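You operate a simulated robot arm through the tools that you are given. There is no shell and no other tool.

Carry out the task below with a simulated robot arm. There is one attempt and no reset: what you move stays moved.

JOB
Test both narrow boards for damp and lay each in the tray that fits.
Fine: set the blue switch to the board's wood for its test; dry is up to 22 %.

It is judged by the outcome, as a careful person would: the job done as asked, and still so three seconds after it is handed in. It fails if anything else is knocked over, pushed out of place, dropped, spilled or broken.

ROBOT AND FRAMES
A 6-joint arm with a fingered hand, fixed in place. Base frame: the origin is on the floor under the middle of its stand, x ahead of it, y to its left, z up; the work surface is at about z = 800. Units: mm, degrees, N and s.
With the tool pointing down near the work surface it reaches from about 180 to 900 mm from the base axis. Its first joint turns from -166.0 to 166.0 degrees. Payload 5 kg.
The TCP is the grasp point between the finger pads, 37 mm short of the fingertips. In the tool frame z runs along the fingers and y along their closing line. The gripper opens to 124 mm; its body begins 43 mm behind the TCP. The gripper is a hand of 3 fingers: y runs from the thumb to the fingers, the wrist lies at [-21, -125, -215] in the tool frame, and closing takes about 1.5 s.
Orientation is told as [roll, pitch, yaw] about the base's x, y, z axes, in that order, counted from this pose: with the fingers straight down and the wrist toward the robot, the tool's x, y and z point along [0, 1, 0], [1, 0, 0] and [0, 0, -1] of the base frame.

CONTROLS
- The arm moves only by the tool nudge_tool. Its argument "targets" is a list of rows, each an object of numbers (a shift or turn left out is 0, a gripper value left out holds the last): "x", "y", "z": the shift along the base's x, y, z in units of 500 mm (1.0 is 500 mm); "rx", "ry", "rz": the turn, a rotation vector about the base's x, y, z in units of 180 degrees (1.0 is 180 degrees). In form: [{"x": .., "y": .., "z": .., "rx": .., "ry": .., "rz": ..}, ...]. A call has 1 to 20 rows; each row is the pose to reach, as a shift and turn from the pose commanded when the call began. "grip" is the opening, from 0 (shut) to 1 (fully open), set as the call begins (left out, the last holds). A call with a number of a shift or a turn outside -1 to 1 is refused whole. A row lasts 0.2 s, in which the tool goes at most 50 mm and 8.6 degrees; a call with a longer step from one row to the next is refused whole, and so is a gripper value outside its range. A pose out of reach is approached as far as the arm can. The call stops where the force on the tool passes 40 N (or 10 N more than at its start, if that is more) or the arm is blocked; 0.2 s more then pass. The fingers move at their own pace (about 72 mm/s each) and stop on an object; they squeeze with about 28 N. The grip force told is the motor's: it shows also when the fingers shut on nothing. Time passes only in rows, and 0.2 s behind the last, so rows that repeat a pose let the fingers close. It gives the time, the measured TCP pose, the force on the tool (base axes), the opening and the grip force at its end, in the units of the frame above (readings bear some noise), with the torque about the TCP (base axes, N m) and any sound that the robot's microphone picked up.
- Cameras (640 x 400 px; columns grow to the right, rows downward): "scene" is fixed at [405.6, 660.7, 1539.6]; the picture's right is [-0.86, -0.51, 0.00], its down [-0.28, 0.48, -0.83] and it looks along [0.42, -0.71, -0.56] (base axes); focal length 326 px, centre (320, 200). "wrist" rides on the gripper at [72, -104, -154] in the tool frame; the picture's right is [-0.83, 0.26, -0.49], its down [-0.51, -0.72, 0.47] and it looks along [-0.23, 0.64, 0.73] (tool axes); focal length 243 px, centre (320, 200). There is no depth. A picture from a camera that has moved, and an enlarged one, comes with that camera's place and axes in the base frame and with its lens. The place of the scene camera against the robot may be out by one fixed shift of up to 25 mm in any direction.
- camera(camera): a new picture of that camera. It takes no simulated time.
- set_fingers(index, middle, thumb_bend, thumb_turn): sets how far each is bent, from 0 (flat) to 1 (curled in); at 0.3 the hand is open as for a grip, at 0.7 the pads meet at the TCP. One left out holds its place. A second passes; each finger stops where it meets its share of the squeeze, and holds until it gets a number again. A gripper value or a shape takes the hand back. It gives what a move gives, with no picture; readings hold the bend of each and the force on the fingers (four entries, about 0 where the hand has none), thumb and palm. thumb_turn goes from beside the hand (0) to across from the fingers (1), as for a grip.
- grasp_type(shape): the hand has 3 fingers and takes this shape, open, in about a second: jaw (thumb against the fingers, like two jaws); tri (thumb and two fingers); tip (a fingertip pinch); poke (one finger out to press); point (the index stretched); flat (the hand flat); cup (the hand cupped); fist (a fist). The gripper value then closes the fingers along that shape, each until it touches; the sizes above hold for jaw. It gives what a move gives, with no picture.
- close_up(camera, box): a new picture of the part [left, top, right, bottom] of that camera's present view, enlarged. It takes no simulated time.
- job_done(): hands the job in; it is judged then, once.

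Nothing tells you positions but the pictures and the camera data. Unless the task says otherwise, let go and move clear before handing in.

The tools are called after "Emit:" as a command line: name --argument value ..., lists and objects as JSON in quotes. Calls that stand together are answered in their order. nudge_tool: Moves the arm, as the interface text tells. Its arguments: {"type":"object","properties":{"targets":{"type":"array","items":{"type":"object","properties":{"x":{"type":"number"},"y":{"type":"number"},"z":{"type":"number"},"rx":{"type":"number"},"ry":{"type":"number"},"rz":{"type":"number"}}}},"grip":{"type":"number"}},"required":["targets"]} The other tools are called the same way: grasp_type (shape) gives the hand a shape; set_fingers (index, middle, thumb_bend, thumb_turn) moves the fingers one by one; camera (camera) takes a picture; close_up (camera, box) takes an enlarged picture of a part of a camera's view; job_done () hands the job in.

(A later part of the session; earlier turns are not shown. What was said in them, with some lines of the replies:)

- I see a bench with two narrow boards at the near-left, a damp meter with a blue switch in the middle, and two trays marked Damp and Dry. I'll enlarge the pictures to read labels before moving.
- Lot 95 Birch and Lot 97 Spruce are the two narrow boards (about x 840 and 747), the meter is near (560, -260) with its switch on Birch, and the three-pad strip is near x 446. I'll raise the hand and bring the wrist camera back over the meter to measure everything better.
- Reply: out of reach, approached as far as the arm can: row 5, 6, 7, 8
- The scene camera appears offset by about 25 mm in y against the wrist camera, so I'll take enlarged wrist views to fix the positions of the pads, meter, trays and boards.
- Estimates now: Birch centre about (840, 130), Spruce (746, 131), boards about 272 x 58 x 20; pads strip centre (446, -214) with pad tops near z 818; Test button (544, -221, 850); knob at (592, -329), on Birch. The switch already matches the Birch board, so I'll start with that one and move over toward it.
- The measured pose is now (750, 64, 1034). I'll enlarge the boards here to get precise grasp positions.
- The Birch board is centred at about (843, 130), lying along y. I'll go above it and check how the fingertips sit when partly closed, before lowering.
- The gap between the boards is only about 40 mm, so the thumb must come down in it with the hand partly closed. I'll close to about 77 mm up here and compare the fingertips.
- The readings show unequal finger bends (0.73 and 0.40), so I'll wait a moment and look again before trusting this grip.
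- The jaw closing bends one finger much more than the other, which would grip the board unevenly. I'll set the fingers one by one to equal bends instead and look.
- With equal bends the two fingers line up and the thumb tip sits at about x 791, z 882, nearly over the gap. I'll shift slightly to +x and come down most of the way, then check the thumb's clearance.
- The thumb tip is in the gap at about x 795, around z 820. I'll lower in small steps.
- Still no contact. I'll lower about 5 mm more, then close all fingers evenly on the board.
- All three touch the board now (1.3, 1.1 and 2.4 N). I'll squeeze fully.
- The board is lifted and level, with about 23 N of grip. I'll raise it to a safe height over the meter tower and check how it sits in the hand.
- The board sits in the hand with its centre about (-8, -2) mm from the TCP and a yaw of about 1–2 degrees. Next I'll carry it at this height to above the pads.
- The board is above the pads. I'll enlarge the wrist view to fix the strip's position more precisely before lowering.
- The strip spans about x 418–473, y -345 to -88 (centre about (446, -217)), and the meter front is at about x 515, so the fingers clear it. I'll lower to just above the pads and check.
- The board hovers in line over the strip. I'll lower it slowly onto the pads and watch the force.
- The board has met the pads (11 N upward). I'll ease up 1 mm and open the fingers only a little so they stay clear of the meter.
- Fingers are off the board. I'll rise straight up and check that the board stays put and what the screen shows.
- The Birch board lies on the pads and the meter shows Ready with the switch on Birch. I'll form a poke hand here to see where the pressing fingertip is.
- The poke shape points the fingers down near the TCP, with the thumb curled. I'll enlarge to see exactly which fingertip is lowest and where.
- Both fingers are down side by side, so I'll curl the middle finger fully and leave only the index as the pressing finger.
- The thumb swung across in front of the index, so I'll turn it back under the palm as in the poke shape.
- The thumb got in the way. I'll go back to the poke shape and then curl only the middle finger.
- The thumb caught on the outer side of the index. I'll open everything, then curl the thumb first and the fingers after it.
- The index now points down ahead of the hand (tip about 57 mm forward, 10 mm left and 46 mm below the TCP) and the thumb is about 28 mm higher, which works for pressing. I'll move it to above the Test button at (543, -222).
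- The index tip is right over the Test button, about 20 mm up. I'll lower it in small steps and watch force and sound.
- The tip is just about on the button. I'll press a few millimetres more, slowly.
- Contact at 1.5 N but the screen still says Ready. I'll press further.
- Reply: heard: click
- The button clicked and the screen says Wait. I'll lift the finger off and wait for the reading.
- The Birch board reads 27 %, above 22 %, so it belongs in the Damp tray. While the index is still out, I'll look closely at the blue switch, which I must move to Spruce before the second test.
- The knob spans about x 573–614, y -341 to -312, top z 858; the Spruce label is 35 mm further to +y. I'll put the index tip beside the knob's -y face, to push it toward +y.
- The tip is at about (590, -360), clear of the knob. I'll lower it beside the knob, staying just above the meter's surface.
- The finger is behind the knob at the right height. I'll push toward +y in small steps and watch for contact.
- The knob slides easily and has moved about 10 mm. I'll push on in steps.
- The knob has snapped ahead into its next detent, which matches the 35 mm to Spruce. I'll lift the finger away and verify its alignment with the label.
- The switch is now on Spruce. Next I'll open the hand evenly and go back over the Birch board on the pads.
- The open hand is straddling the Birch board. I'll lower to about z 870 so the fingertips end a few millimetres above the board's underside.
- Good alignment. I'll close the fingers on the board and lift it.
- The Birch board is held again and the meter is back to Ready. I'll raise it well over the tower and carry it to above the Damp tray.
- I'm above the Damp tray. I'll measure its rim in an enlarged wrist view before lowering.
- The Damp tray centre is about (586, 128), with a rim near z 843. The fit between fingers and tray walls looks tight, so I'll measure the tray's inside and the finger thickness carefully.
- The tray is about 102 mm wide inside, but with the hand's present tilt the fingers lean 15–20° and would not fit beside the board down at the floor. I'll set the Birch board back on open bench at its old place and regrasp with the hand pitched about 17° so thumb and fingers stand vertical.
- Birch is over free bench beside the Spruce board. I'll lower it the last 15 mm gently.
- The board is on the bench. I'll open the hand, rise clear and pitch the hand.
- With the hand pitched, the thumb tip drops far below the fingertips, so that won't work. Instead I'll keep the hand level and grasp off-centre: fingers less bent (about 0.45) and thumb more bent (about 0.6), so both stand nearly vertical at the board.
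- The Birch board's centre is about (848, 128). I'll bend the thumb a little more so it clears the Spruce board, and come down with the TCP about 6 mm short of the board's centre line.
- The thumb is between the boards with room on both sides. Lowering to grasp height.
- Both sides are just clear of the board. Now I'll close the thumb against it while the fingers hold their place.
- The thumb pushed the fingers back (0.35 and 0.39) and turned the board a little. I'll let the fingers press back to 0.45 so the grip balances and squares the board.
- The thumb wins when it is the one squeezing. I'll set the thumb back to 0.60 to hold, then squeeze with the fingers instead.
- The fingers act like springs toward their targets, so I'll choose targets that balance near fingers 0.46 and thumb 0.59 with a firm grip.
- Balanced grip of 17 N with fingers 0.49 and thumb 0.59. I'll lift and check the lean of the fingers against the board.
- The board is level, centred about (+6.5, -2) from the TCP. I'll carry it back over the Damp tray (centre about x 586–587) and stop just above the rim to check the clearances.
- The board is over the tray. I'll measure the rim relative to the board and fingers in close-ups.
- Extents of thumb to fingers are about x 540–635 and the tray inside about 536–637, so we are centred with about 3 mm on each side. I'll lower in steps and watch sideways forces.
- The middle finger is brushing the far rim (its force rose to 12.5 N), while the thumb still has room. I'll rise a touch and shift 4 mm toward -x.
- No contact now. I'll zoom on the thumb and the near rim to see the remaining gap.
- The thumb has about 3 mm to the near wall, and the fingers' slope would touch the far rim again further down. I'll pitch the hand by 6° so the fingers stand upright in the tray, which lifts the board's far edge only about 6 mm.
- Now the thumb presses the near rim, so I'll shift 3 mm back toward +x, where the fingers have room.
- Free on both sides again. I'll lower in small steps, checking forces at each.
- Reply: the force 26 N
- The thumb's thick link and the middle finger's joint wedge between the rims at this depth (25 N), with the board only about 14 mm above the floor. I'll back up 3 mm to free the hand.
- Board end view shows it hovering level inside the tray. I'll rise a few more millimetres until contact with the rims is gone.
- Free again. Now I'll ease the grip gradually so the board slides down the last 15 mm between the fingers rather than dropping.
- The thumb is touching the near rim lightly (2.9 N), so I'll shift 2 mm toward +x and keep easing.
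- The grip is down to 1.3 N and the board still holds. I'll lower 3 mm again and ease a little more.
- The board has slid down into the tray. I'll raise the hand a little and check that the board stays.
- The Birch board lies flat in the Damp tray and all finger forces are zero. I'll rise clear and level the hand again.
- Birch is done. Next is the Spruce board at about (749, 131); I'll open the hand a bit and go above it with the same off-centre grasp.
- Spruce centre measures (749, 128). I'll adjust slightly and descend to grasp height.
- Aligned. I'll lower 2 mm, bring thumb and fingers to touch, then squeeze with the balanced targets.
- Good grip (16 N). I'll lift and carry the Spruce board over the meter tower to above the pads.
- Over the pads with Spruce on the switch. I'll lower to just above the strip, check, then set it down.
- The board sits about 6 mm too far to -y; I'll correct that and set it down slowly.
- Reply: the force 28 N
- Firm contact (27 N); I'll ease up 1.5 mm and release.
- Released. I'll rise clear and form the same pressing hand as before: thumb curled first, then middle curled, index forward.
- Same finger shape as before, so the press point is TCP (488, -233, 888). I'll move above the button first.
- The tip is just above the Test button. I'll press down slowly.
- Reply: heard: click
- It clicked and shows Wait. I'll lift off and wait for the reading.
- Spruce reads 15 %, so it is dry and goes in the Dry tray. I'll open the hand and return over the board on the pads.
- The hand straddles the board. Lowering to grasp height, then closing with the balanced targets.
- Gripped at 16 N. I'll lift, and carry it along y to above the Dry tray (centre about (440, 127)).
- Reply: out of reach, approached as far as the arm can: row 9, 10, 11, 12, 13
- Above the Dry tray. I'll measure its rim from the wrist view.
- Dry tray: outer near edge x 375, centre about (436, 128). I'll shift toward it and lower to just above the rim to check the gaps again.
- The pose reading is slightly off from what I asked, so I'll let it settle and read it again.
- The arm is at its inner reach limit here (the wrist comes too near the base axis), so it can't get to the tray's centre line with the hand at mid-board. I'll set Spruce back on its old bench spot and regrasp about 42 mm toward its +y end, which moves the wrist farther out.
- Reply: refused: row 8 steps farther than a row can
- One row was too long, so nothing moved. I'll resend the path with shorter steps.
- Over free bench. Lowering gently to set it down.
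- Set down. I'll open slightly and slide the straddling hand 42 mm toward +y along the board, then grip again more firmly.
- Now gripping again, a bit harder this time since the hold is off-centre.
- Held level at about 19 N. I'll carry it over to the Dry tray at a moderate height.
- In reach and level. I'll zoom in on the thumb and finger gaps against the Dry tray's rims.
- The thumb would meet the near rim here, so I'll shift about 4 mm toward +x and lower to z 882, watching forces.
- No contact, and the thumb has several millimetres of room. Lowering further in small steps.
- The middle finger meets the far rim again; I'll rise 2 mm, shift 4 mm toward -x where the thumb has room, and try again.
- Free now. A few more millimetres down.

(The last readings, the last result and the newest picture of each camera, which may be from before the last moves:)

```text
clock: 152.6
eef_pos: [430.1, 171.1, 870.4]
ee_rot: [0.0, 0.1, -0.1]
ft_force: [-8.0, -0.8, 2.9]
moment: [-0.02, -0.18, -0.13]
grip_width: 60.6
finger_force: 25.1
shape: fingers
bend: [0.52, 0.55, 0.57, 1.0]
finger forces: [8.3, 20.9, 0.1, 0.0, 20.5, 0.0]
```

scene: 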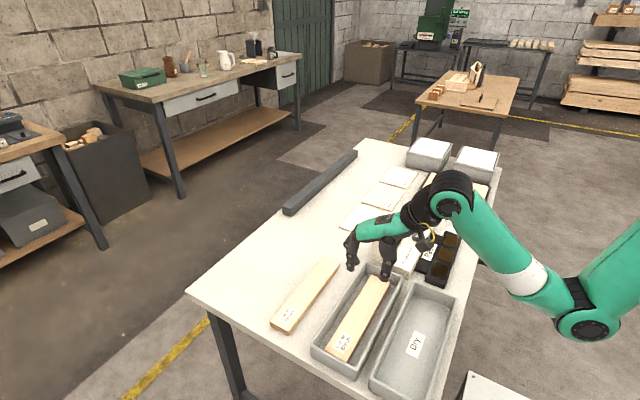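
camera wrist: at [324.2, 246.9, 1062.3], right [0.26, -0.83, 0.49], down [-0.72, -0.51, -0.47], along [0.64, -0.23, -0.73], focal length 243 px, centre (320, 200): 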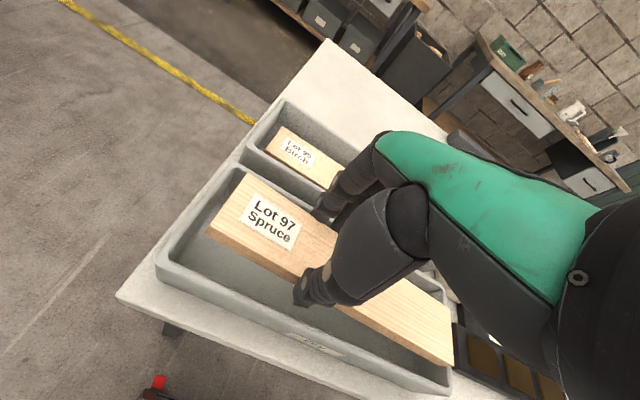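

The middle finger touches again at z 870, so this is as deep as the hand fits; the board's underside is about 20 mm above the floor. I'll back off slightly and let it slide down between the fingers, as with Birch.

Emit:
nudge_tool --targets '[{"x": -0.001, "z": 0.003}, {"x": -0.002, "z": 0.004}, {"x": -0.002, "z": 0.004}]'

Emit:
set_fingers --index 0.55 --middle 0.57 --thumb_bend 0.66

Emit:
close_up --camera "scene" --box '[360, 290, 460, 400]'

```text
clock: 153.4
eef_pos: [430.4, 168.9, 872.2]
ee_rot: [0.0, 0.0, 0.0]
ft_force: [0.1, -0.3, -3.0]
moment: [0.11, -0.02, 0.04]
grip_width: 60.3
finger_force: 18.2
shape: fingers
bend: [0.52, 0.54, 0.57, 1.0]
finger forces: [9.4, 9.0, 0.0, 0.1, 18.3, 0.0]
```

```text
clock: 154.4
eef_pos: [430.2, 169.8, 873.3]
ee_rot: [0.0, 0.1, 0.0]
ft_force: [-5.7, 0.8, 0.0]
moment: [0.06, 0.06, -0.09]
grip_width: 61.1
finger_force: 16.7
shape: fingers
bend: [0.51, 0.53, 0.57, 1.0]
finger forces: [5.2, 14.1, 0.1, 0.0, 13.8, 0.0]
```

```text
3.64 times, centred on (410, 345) of scene
camera zoom: at [405.6, 660.7, 1539.6], right [-0.86, -0.51, 0.0], down [-0.28, 0.48, -0.83], along [0.42, -0.71, -0.56], focal length 1186 px, centre (-7, -327)
```

zoom: 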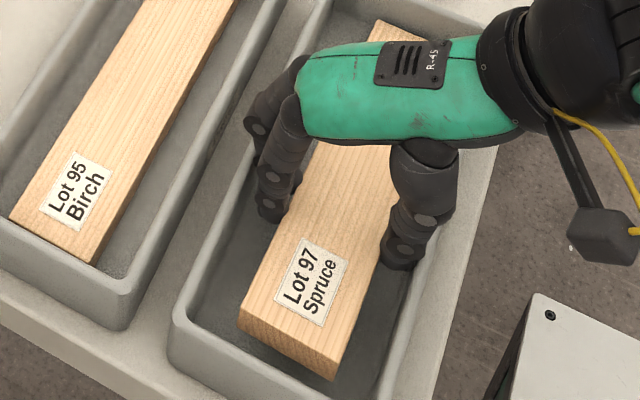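

Emit:
nudge_tool --targets '[{"x": -0.002}, {"x": -0.004}, {"x": -0.004}]'

Emit:
set_fingers --index 0.535 --middle 0.56 --thumb_bend 0.63

Emit:
close_up --camera "scene" --box '[360, 290, 460, 400]'

Emit:
close_up --camera "wrist" --box '[270, 240, 370, 360]'

```text
clock: 155.2
eef_pos: [426.5, 170.7, 873.1]
ee_rot: [0.0, 0.1, 0.0]
ft_force: [-0.6, 0.1, -1.0]
moment: [0.08, -0.02, 0.01]
grip_width: 60.9
finger_force: 12.0
shape: fingers
bend: [0.5, 0.52, 0.57, 1.0]
finger forces: [6.2, 6.1, 0.1, 0.0, 12.3, 0.1]
```

```text
clock: 156.2
eef_pos: [427.5, 170.3, 873.5]
ee_rot: [0.0, 0.1, 0.1]
ft_force: [0.2, -0.2, -1.6]
moment: [0.07, -0.02, 0.01]
grip_width: 61.7
finger_force: 10.2
shape: fingers
bend: [0.5, 0.52, 0.56, 1.0]
finger forces: [3.8, 5.7, 0.0, 0.0, 9.7, 0.0]
```

```text
3.64 times, centred on (410, 345) of scene
camera zoom: at [405.6, 660.7, 1539.6], right [-0.86, -0.51, 0.0], down [-0.28, 0.48, -0.83], along [0.42, -0.71, -0.56], focal length 1186 px, centre (-7, -327)
```

zoom: 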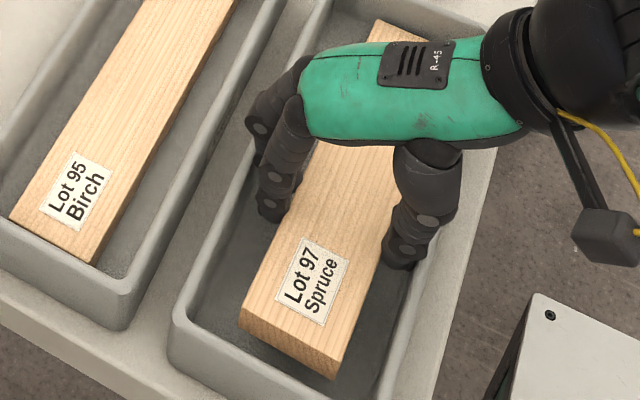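

```text
3.33 times, centred on (320, 300) of wrist
camera zoom: at [322.9, 244.2, 1026.4], right [0.26, -0.83, 0.49], down [-0.72, -0.51, -0.47], along [0.64, -0.23, -0.73], focal length 809 px, centre (320, -133)
```

zoom: 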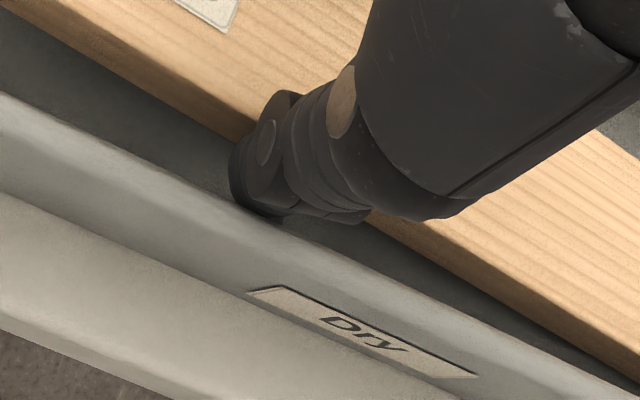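

Both sides are free. I'll try 2–3 mm lower before easing more.

Emit:
nudge_tool --targets '[{"z": -0.003}, {"z": -0.006}, {"z": -0.006}]'

Emit:
set_fingers --index 0.522 --middle 0.545 --thumb_bend 0.6

Emit:
close_up --camera "scene" --box '[360, 290, 460, 400]'

```text
clock: 157.0
eef_pos: [426.1, 169.5, 869.9]
ee_rot: [0.0, 0.0, 0.0]
ft_force: [-2.2, 1.1, 6.4]
moment: [-0.07, -0.12, -0.09]
grip_width: 61.4
finger_force: 20.7
shape: fingers
bend: [0.5, 0.52, 0.56, 1.0]
finger forces: [3.5, 18.9, 0.0, 0.0, 19.7, 0.0]
```

```text
clock: 158.0
eef_pos: [427.5, 169.1, 869.9]
ee_rot: [0.0, 0.0, 0.0]
ft_force: [-0.7, 1.2, 7.8]
moment: [-0.02, -0.1, -0.03]
grip_width: 61.7
finger_force: 21.5
shape: fingers
bend: [0.5, 0.52, 0.56, 1.0]
finger forces: [3.0, 19.9, 0.1, 0.0, 20.9, 0.0]
```

```text
3.64 times, centred on (410, 345) of scene
camera zoom: at [405.6, 660.7, 1539.6], right [-0.86, -0.51, 0.0], down [-0.28, 0.48, -0.83], along [0.42, -0.71, -0.56], focal length 1186 px, centre (-7, -327)
```

zoom: 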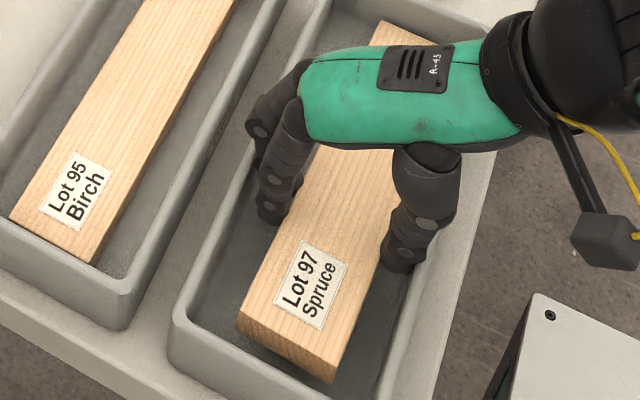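

Wedged again at 870, so z 872–873 is the floor for the hand. I'll go back up 3 mm and ease the grip in steps.

Emit:
nudge_tool --targets '[{"z": 0.004}, {"z": 0.006}, {"z": 0.006}]'

Emit:
set_fingers --index 0.515 --middle 0.535 --thumb_bend 0.58

Emit:
close_up --camera "scene" --box '[360, 290, 460, 400]'

```text
clock: 158.8
eef_pos: [427.4, 170.1, 872.0]
ee_rot: [-0.1, 0.1, 0.0]
ft_force: [-0.5, 0.4, -1.4]
moment: [0.0, 0.01, -0.03]
grip_width: 61.8
finger_force: 9.4
shape: fingers
bend: [0.5, 0.52, 0.56, 1.0]
finger forces: [2.8, 7.0, 0.0, 0.1, 9.2, 0.0]
```

```text
clock: 159.8
eef_pos: [427.1, 169.3, 873.6]
ee_rot: [0.0, 0.1, 0.0]
ft_force: [1.2, -1.3, -0.8]
moment: [-0.03, -0.12, -0.06]
grip_width: 62.0
finger_force: 9.1
shape: fingers
bend: [0.49, 0.51, 0.55, 1.0]
finger forces: [2.0, 7.0, 0.0, 0.0, 9.5, 0.0]
```

```text
3.64 times, centred on (410, 345) of scene
camera zoom: at [405.6, 660.7, 1539.6], right [-0.86, -0.51, 0.0], down [-0.28, 0.48, -0.83], along [0.42, -0.71, -0.56], focal length 1186 px, centre (-7, -327)
```

zoom: 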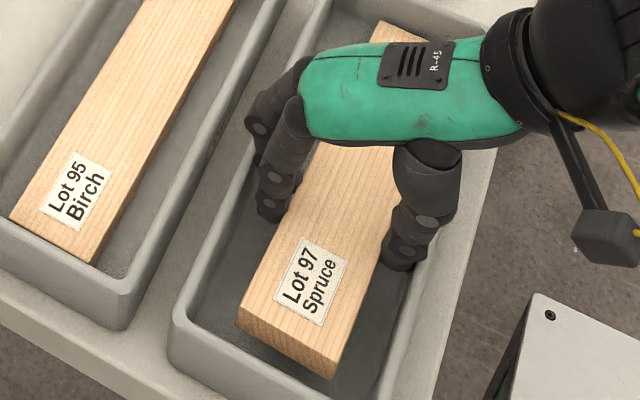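

Emit:
nudge_tool --targets '[{"z": 0.003}, {"z": 0.005}, {"z": 0.005}]'

Emit:
set_fingers --index 0.507 --middle 0.522 --thumb_bend 0.568

Emit:
close_up --camera "scene" --box '[360, 290, 460, 400]'

```text
clock: 160.6
eef_pos: [427.3, 168.5, 874.4]
ee_rot: [-0.1, 0.0, 0.1]
ft_force: [4.1, 1.2, -2.2]
moment: [0.07, -0.15, -0.06]
grip_width: 61.9
finger_force: 7.7
shape: fingers
bend: [0.49, 0.51, 0.55, 1.0]
finger forces: [2.5, 3.4, 0.1, 0.0, 9.0, 0.1]
```

```text
clock: 161.6
eef_pos: [426.5, 169.5, 874.4]
ee_rot: [0.1, 0.0, 0.0]
ft_force: [2.7, 0.9, -1.4]
moment: [0.08, -0.07, -0.01]
grip_width: 62.5
finger_force: 5.6
shape: fingers
bend: [0.49, 0.5, 0.55, 1.0]
finger forces: [1.7, 2.5, 0.0, 0.0, 6.9, 0.0]
```

```text
3.64 times, centred on (410, 345) of scene
camera zoom: at [405.6, 660.7, 1539.6], right [-0.86, -0.51, 0.0], down [-0.28, 0.48, -0.83], along [0.42, -0.71, -0.56], focal length 1186 px, centre (-7, -327)
```

zoom: 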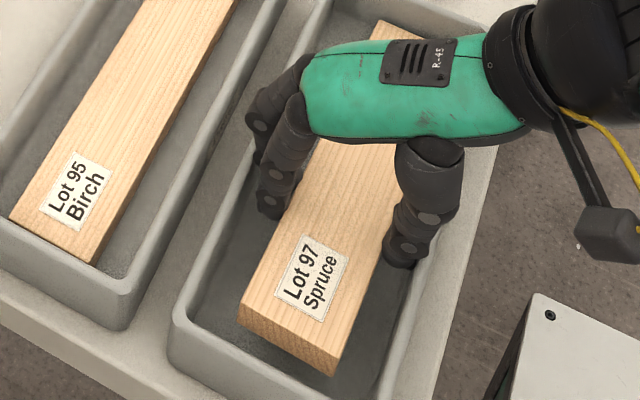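

The thumb is lightly against the near rim; shifting 1.5 mm toward +x and easing further.

Emit:
nudge_tool --targets '[{"x": 0.002}, {"x": 0.003}, {"x": 0.003}]'

Emit:
set_fingers --index 0.5 --middle 0.513 --thumb_bend 0.56

Emit:
close_up --camera "scene" --box '[360, 290, 460, 400]'

```text
clock: 162.4
eef_pos: [429.2, 169.2, 876.2]
ee_rot: [0.0, 0.2, 0.1]
ft_force: [-0.3, 0.3, -0.7]
moment: [0.02, -0.02, 0.02]
grip_width: 63.3
finger_force: 3.2
shape: fingers
bend: [0.49, 0.51, 0.54, 1.0]
finger forces: [1.0, 1.9, 0.0, 0.0, 3.1, 0.1]
```

```text
clock: 163.4
eef_pos: [428.9, 169.6, 874.9]
ee_rot: [0.0, 0.0, 0.0]
ft_force: [-0.8, -0.2, -0.9]
moment: [-0.02, 0.0, -0.02]
grip_width: 63.3
finger_force: 2.0
shape: fingers
bend: [0.49, 0.5, 0.54, 1.0]
finger forces: [1.0, 1.4, 0.0, 0.0, 2.5, 0.1]
```

```text
3.64 times, centred on (410, 345) of scene
camera zoom: at [405.6, 660.7, 1539.6], right [-0.86, -0.51, 0.0], down [-0.28, 0.48, -0.83], along [0.42, -0.71, -0.56], focal length 1186 px, centre (-7, -327)
```

zoom: 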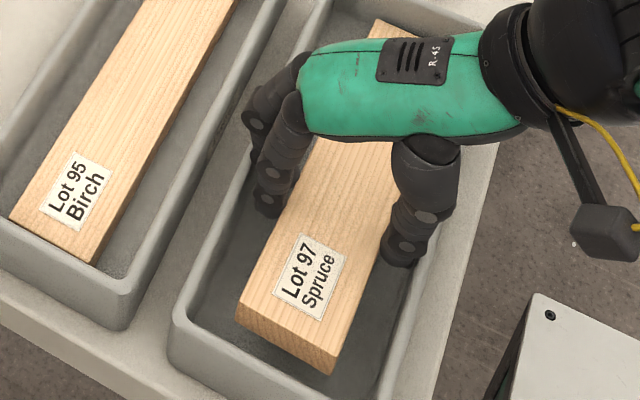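

Grip 2.5 N and no rim contact. Easing a bit more.

Emit:
set_fingers --index 0.494 --middle 0.506 --thumb_bend 0.552

Emit:
close_up --camera "scene" --box '[360, 290, 460, 400]'

Emit:
camera --camera "wrist"

```text
clock: 164.4
eef_pos: [428.5, 169.5, 875.7]
ee_rot: [0.0, 0.1, 0.0]
ft_force: [0.1, -1.0, -0.7]
moment: [0.05, 0.01, -0.02]
grip_width: 64.1
finger_force: 1.9
shape: fingers
bend: [0.49, 0.5, 0.54, 1.0]
finger forces: [0.6, 1.4, 0.0, 0.1, 1.6, 0.0]
```

```text
3.64 times, centred on (410, 345) of scene
camera zoom: at [405.6, 660.7, 1539.6], right [-0.86, -0.51, 0.0], down [-0.28, 0.48, -0.83], along [0.42, -0.71, -0.56], focal length 1186 px, centre (-7, -327)
```

zoom: 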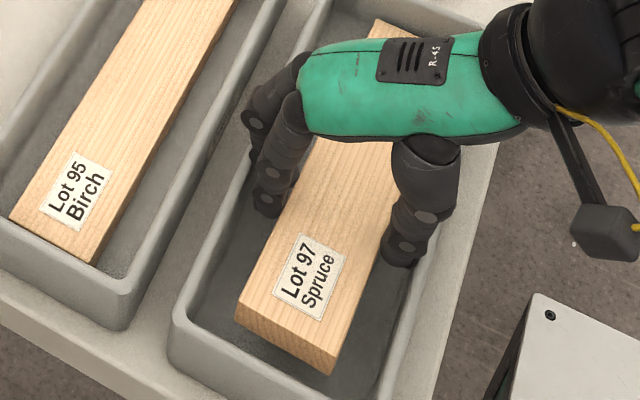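

```text
taken
camera wrist: at [324.3, 243.9, 1028.8], right [0.26, -0.83, 0.49], down [-0.72, -0.51, -0.47], along [0.64, -0.23, -0.73], focal length 243 px, centre (320, 200)
```

wrist: 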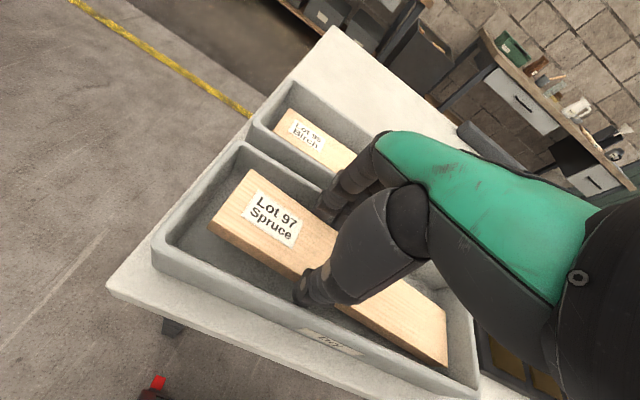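

Continuing to ease in tiny steps.

Emit:
set_fingers --index 0.49 --middle 0.501 --thumb_bend 0.547

Emit:
close_up --camera "scene" --box '[360, 290, 460, 400]'

```text
clock: 165.4
eef_pos: [430.5, 168.5, 875.7]
ee_rot: [-0.1, 0.0, 0.0]
ft_force: [0.4, 0.1, -1.2]
moment: [-0.02, -0.01, 0.02]
grip_width: 64.2
finger_force: 1.2
shape: fingers
bend: [0.49, 0.5, 0.53, 1.0]
finger forces: [0.2, 1.0, 0.0, 0.0, 1.0, 0.0]
```

```text
3.64 times, centred on (410, 345) of scene
camera zoom: at [405.6, 660.7, 1539.6], right [-0.86, -0.51, 0.0], down [-0.28, 0.48, -0.83], along [0.42, -0.71, -0.56], focal length 1186 px, centre (-7, -327)
```

zoom: 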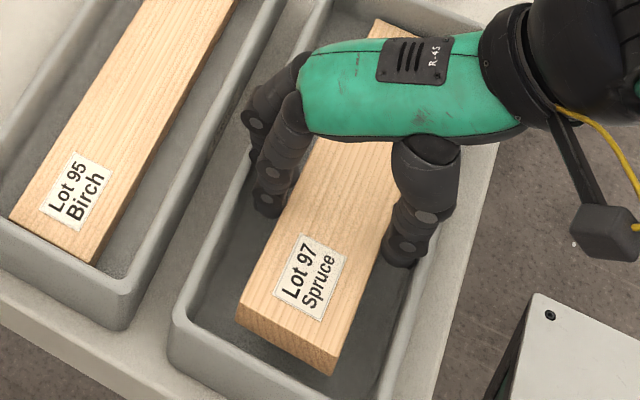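

Emit:
nudge_tool --targets '[{"z": -0.002}, {"z": -0.004}, {"z": -0.005}]'

Emit:
set_fingers --index 0.487 --middle 0.497 --thumb_bend 0.542

Emit:
close_up --camera "scene" --box '[360, 290, 460, 400]'

```text
clock: 166.2
eef_pos: [429.7, 170.8, 874.8]
ee_rot: [0.1, -0.2, 0.0]
ft_force: [-4.5, -0.7, 20.3]
moment: [-0.31, -1.13, -0.06]
grip_width: 64.5
finger_force: 10.9
shape: fingers
bend: [0.49, 0.5, 0.53, 1.0]
finger forces: [0.1, 21.0, 0.0, 0.0, 1.3, 0.1]
```

```text
clock: 167.2
eef_pos: [429.8, 169.0, 875.2]
ee_rot: [0.1, 0.0, -0.1]
ft_force: [-6.6, 1.1, 28.8]
moment: [-0.43, -1.71, -0.06]
grip_width: 65.8
finger_force: 15.6
shape: fingers
bend: [0.48, 0.49, 0.53, 1.0]
finger forces: [0.0, 30.0, 0.0, 0.0, 0.8, 0.0]
```

```text
3.64 times, centred on (410, 345) of scene
camera zoom: at [405.6, 660.7, 1539.6], right [-0.86, -0.51, 0.0], down [-0.28, 0.48, -0.83], along [0.42, -0.71, -0.56], focal length 1186 px, centre (-7, -327)
```

zoom: 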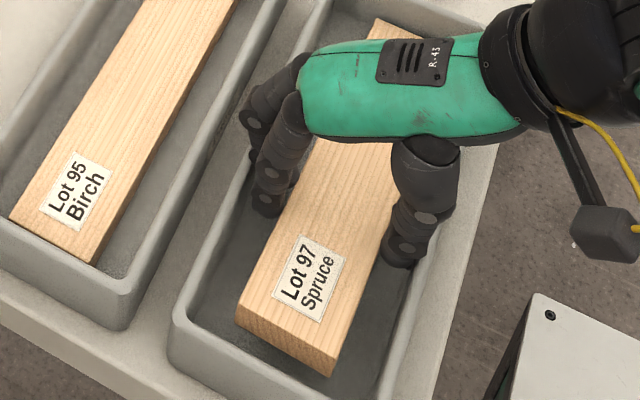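

The middle finger's joint is resting on the far rim now (29 N). I'll rise 3 mm and shift 1.5 mm to -x straight away.

Emit:
nudge_tool --targets '[{"z": 0.004}, {"x": -0.001, "z": 0.007}, {"x": -0.003, "z": 0.008}, {"x": -0.003, "z": 0.008}]'

Emit:
close_up --camera "scene" --box '[360, 290, 460, 400]'

Emit:
close_up --camera "wrist" --box '[140, 130, 480, 400]'

```text
clock: 168.2
eef_pos: [427.4, 168.3, 875.7]
ee_rot: [0.1, 0.2, 0.0]
ft_force: [-0.6, -0.5, 0.4]
moment: [0.01, 0.0, -0.02]
grip_width: 64.8
finger_force: 0.1
shape: fingers
bend: [0.48, 0.49, 0.54, 1.0]
finger forces: [0.1, 0.1, 0.0, 0.1, 0.1, 0.0]
```

```text
3.64 times, centred on (410, 345) of scene
camera zoom: at [405.6, 660.7, 1539.6], right [-0.86, -0.51, 0.0], down [-0.28, 0.48, -0.83], along [0.42, -0.71, -0.56], focal length 1186 px, centre (-7, -327)
```

zoom: 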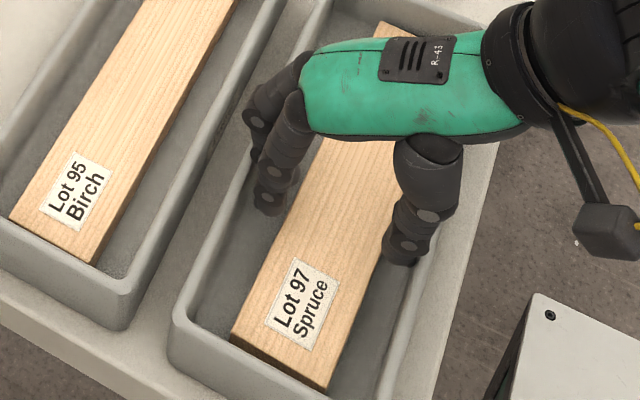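

```text
1.48 times, centred on (310, 265) of wrist
camera zoom: at [323.4, 243.1, 1029.2], right [0.26, -0.83, 0.49], down [-0.72, -0.51, -0.47], along [0.64, -0.23, -0.73], focal length 359 px, centre (335, 104)
```

zoom: 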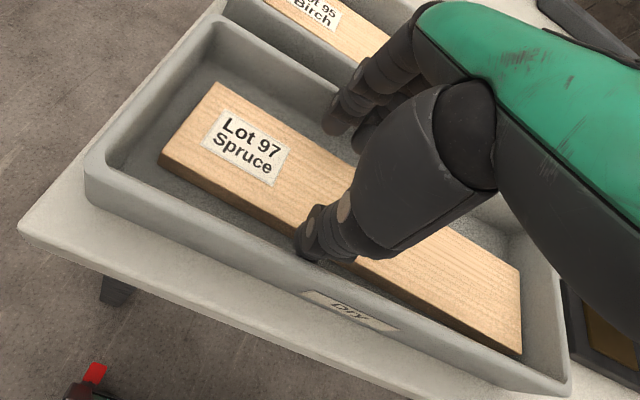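

The Spruce board has slid down and lies flat in the Dry tray; all forces are zero. I'll rise straight up and then move clear.

Emit:
nudge_tool --targets '[{"z": 0.02}, {"z": 0.05}, {"z": 0.1}, {"z": 0.15}, {"x": 0.03, "z": 0.21}, {"x": 0.08, "z": 0.26}, {"x": 0.12, "z": 0.3}, {"x": 0.12, "z": 0.3}]'

Emit:
camera --camera "wrist"

Emit:
camera --camera "scene"

Emit:
close_up --camera "scene" --box '[290, 230, 490, 400]'

```text
clock: 170.0
eef_pos: [488.9, 168.5, 1028.2]
ee_rot: [0.0, 0.1, 0.0]
ft_force: [-0.2, -0.1, -0.2]
moment: [0.01, 0.0, -0.03]
grip_width: 64.7
finger_force: 0.1
shape: fingers
bend: [0.48, 0.49, 0.54, 1.0]
finger forces: [0.2, 0.0, 0.0, 0.0, 0.0, 0.1]
```

```text
taken
camera wrist: at [384.8, 242.6, 1181.4], right [0.26, -0.83, 0.49], down [-0.72, -0.51, -0.47], along [0.64, -0.23, -0.73], focal length 243 px, centre (320, 200)
```

wrist: 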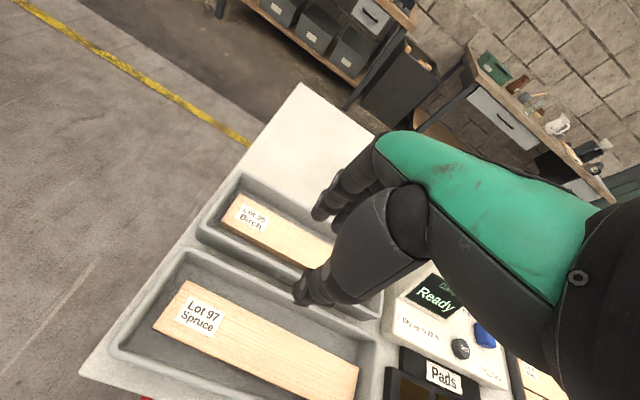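

```text
taken
```

scene: 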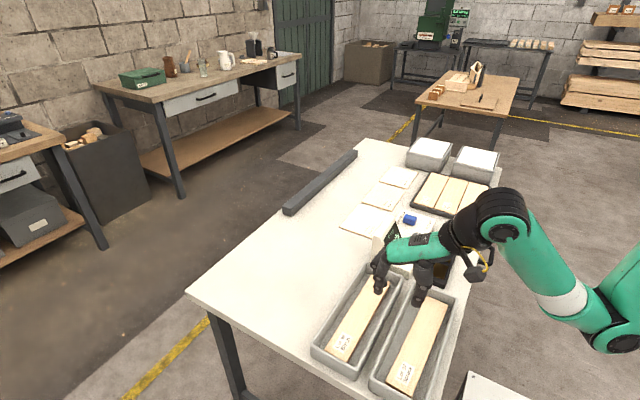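

```text
2.35 times, centred on (390, 315) of scene
camera zoom: at [405.6, 660.7, 1539.6], right [-0.86, -0.51, 0.0], down [-0.28, 0.48, -0.83], along [0.42, -0.71, -0.56], focal length 767 px, centre (155, -71)
```

zoom: 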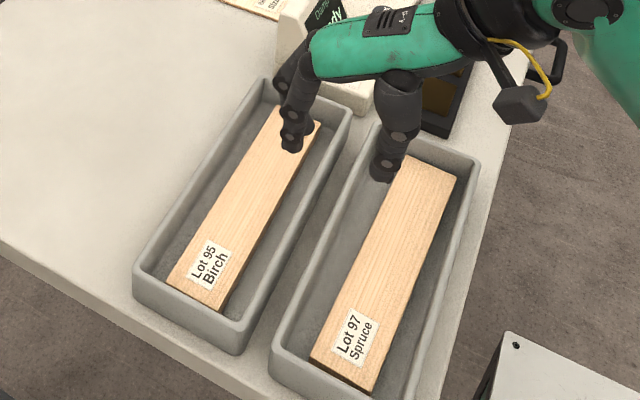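

Both boards lie flat in their trays. I'll move the hand well clear and compare the trays and other items with the start picture.

Emit:
nudge_tool --targets '[{"x": 0.06, "y": -0.04, "z": 0.02}, {"x": 0.12, "y": -0.08, "z": 0.04}, {"x": 0.18, "y": -0.13, "z": 0.06}, {"x": 0.24, "y": -0.18, "z": 0.08}, {"x": 0.3, "y": -0.23, "z": 0.1}, {"x": 0.36, "y": -0.28, "z": 0.1}, {"x": 0.42, "y": -0.33, "z": 0.1}, {"x": 0.42, "y": -0.33, "z": 0.1}]'

Emit:
close_up --camera "scene" --box '[300, 260, 480, 400]'

Emit:
close_up --camera "scene" --box '[360, 190, 500, 290]'

Emit:
camera --camera "scene"

```text
clock: 171.8
eef_pos: [696.3, 2.0, 1078.3]
ee_rot: [0.0, 0.1, 0.0]
ft_force: [-0.3, -0.3, 0.5]
moment: [0.01, -0.02, 0.0]
grip_width: 65.0
finger_force: 0.1
shape: fingers
bend: [0.48, 0.49, 0.54, 1.0]
finger forces: [0.0, 0.1, 0.0, 0.0, 0.1, 0.1]
```

```text
2.86 times, centred on (390, 330) of scene
camera zoom: at [405.6, 660.7, 1539.6], right [-0.86, -0.51, 0.0], down [-0.28, 0.48, -0.83], along [0.42, -0.71, -0.56], focal length 932 px, centre (120, -171)
```

zoom: 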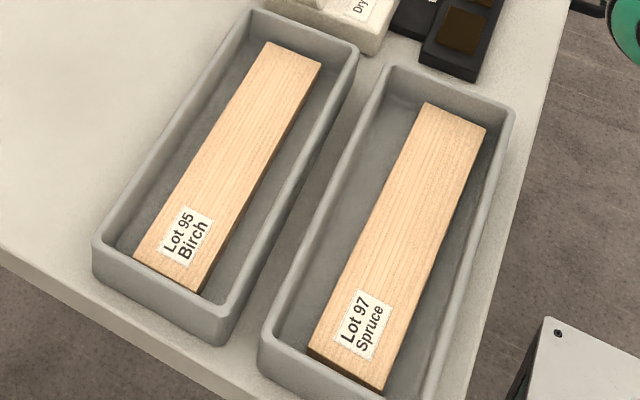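

```text
4.00 times, centred on (430, 240) of scene
camera zoom: at [405.6, 660.7, 1539.6], right [-0.86, -0.51, 0.0], down [-0.28, 0.48, -0.83], along [0.42, -0.71, -0.56], focal length 1304 px, centre (-120, 40)
```

zoom: 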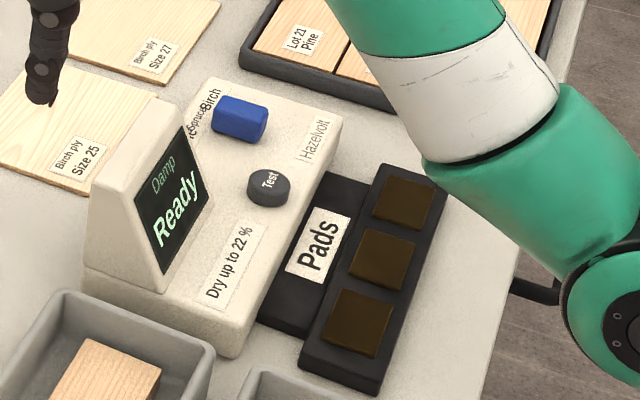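

```text
taken
```

scene: 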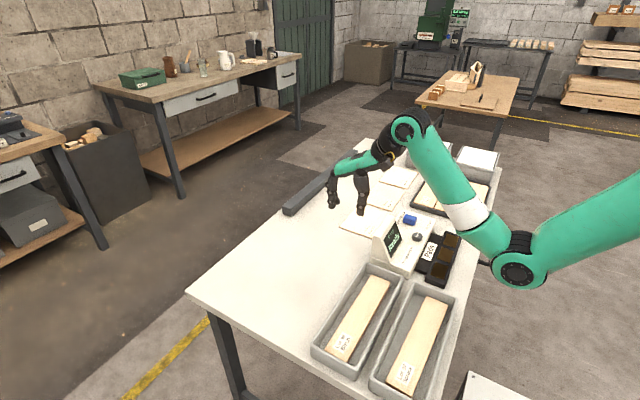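

Birch (27 %, damp) lies flat in the Damp tray and Spruce (15 %, dry) in the Dry tray. Trays, meter and the other items are where they were at the start, and the hand is empty and clear, so I'm handing in.

Emit:
job_done

```text
The job is handed in.
```

Both boards are tested and lying flat in their trays, and the job is handed in.

| Board | Switch setting | Reading | Tray |
|---|---|---|---|
| Lot 95 Birch | Birch (already set) | 27 % | Damp |
| Lot 97 Spruce | Spruce | 15 % | Dry |

- **Putting them down:** the hand was too wide to reach the tray floors alongside the boards. I loosened the grip gradually and let each board slide down the last 15–20 mm.
- **Tray contact:** while finding the fit, my fingers pressed on the tray rims a few times, with up to about 29 N. In the last pictures the trays, meter and pads are where they were at the start.
- **Switch:** I left it on Spruce.
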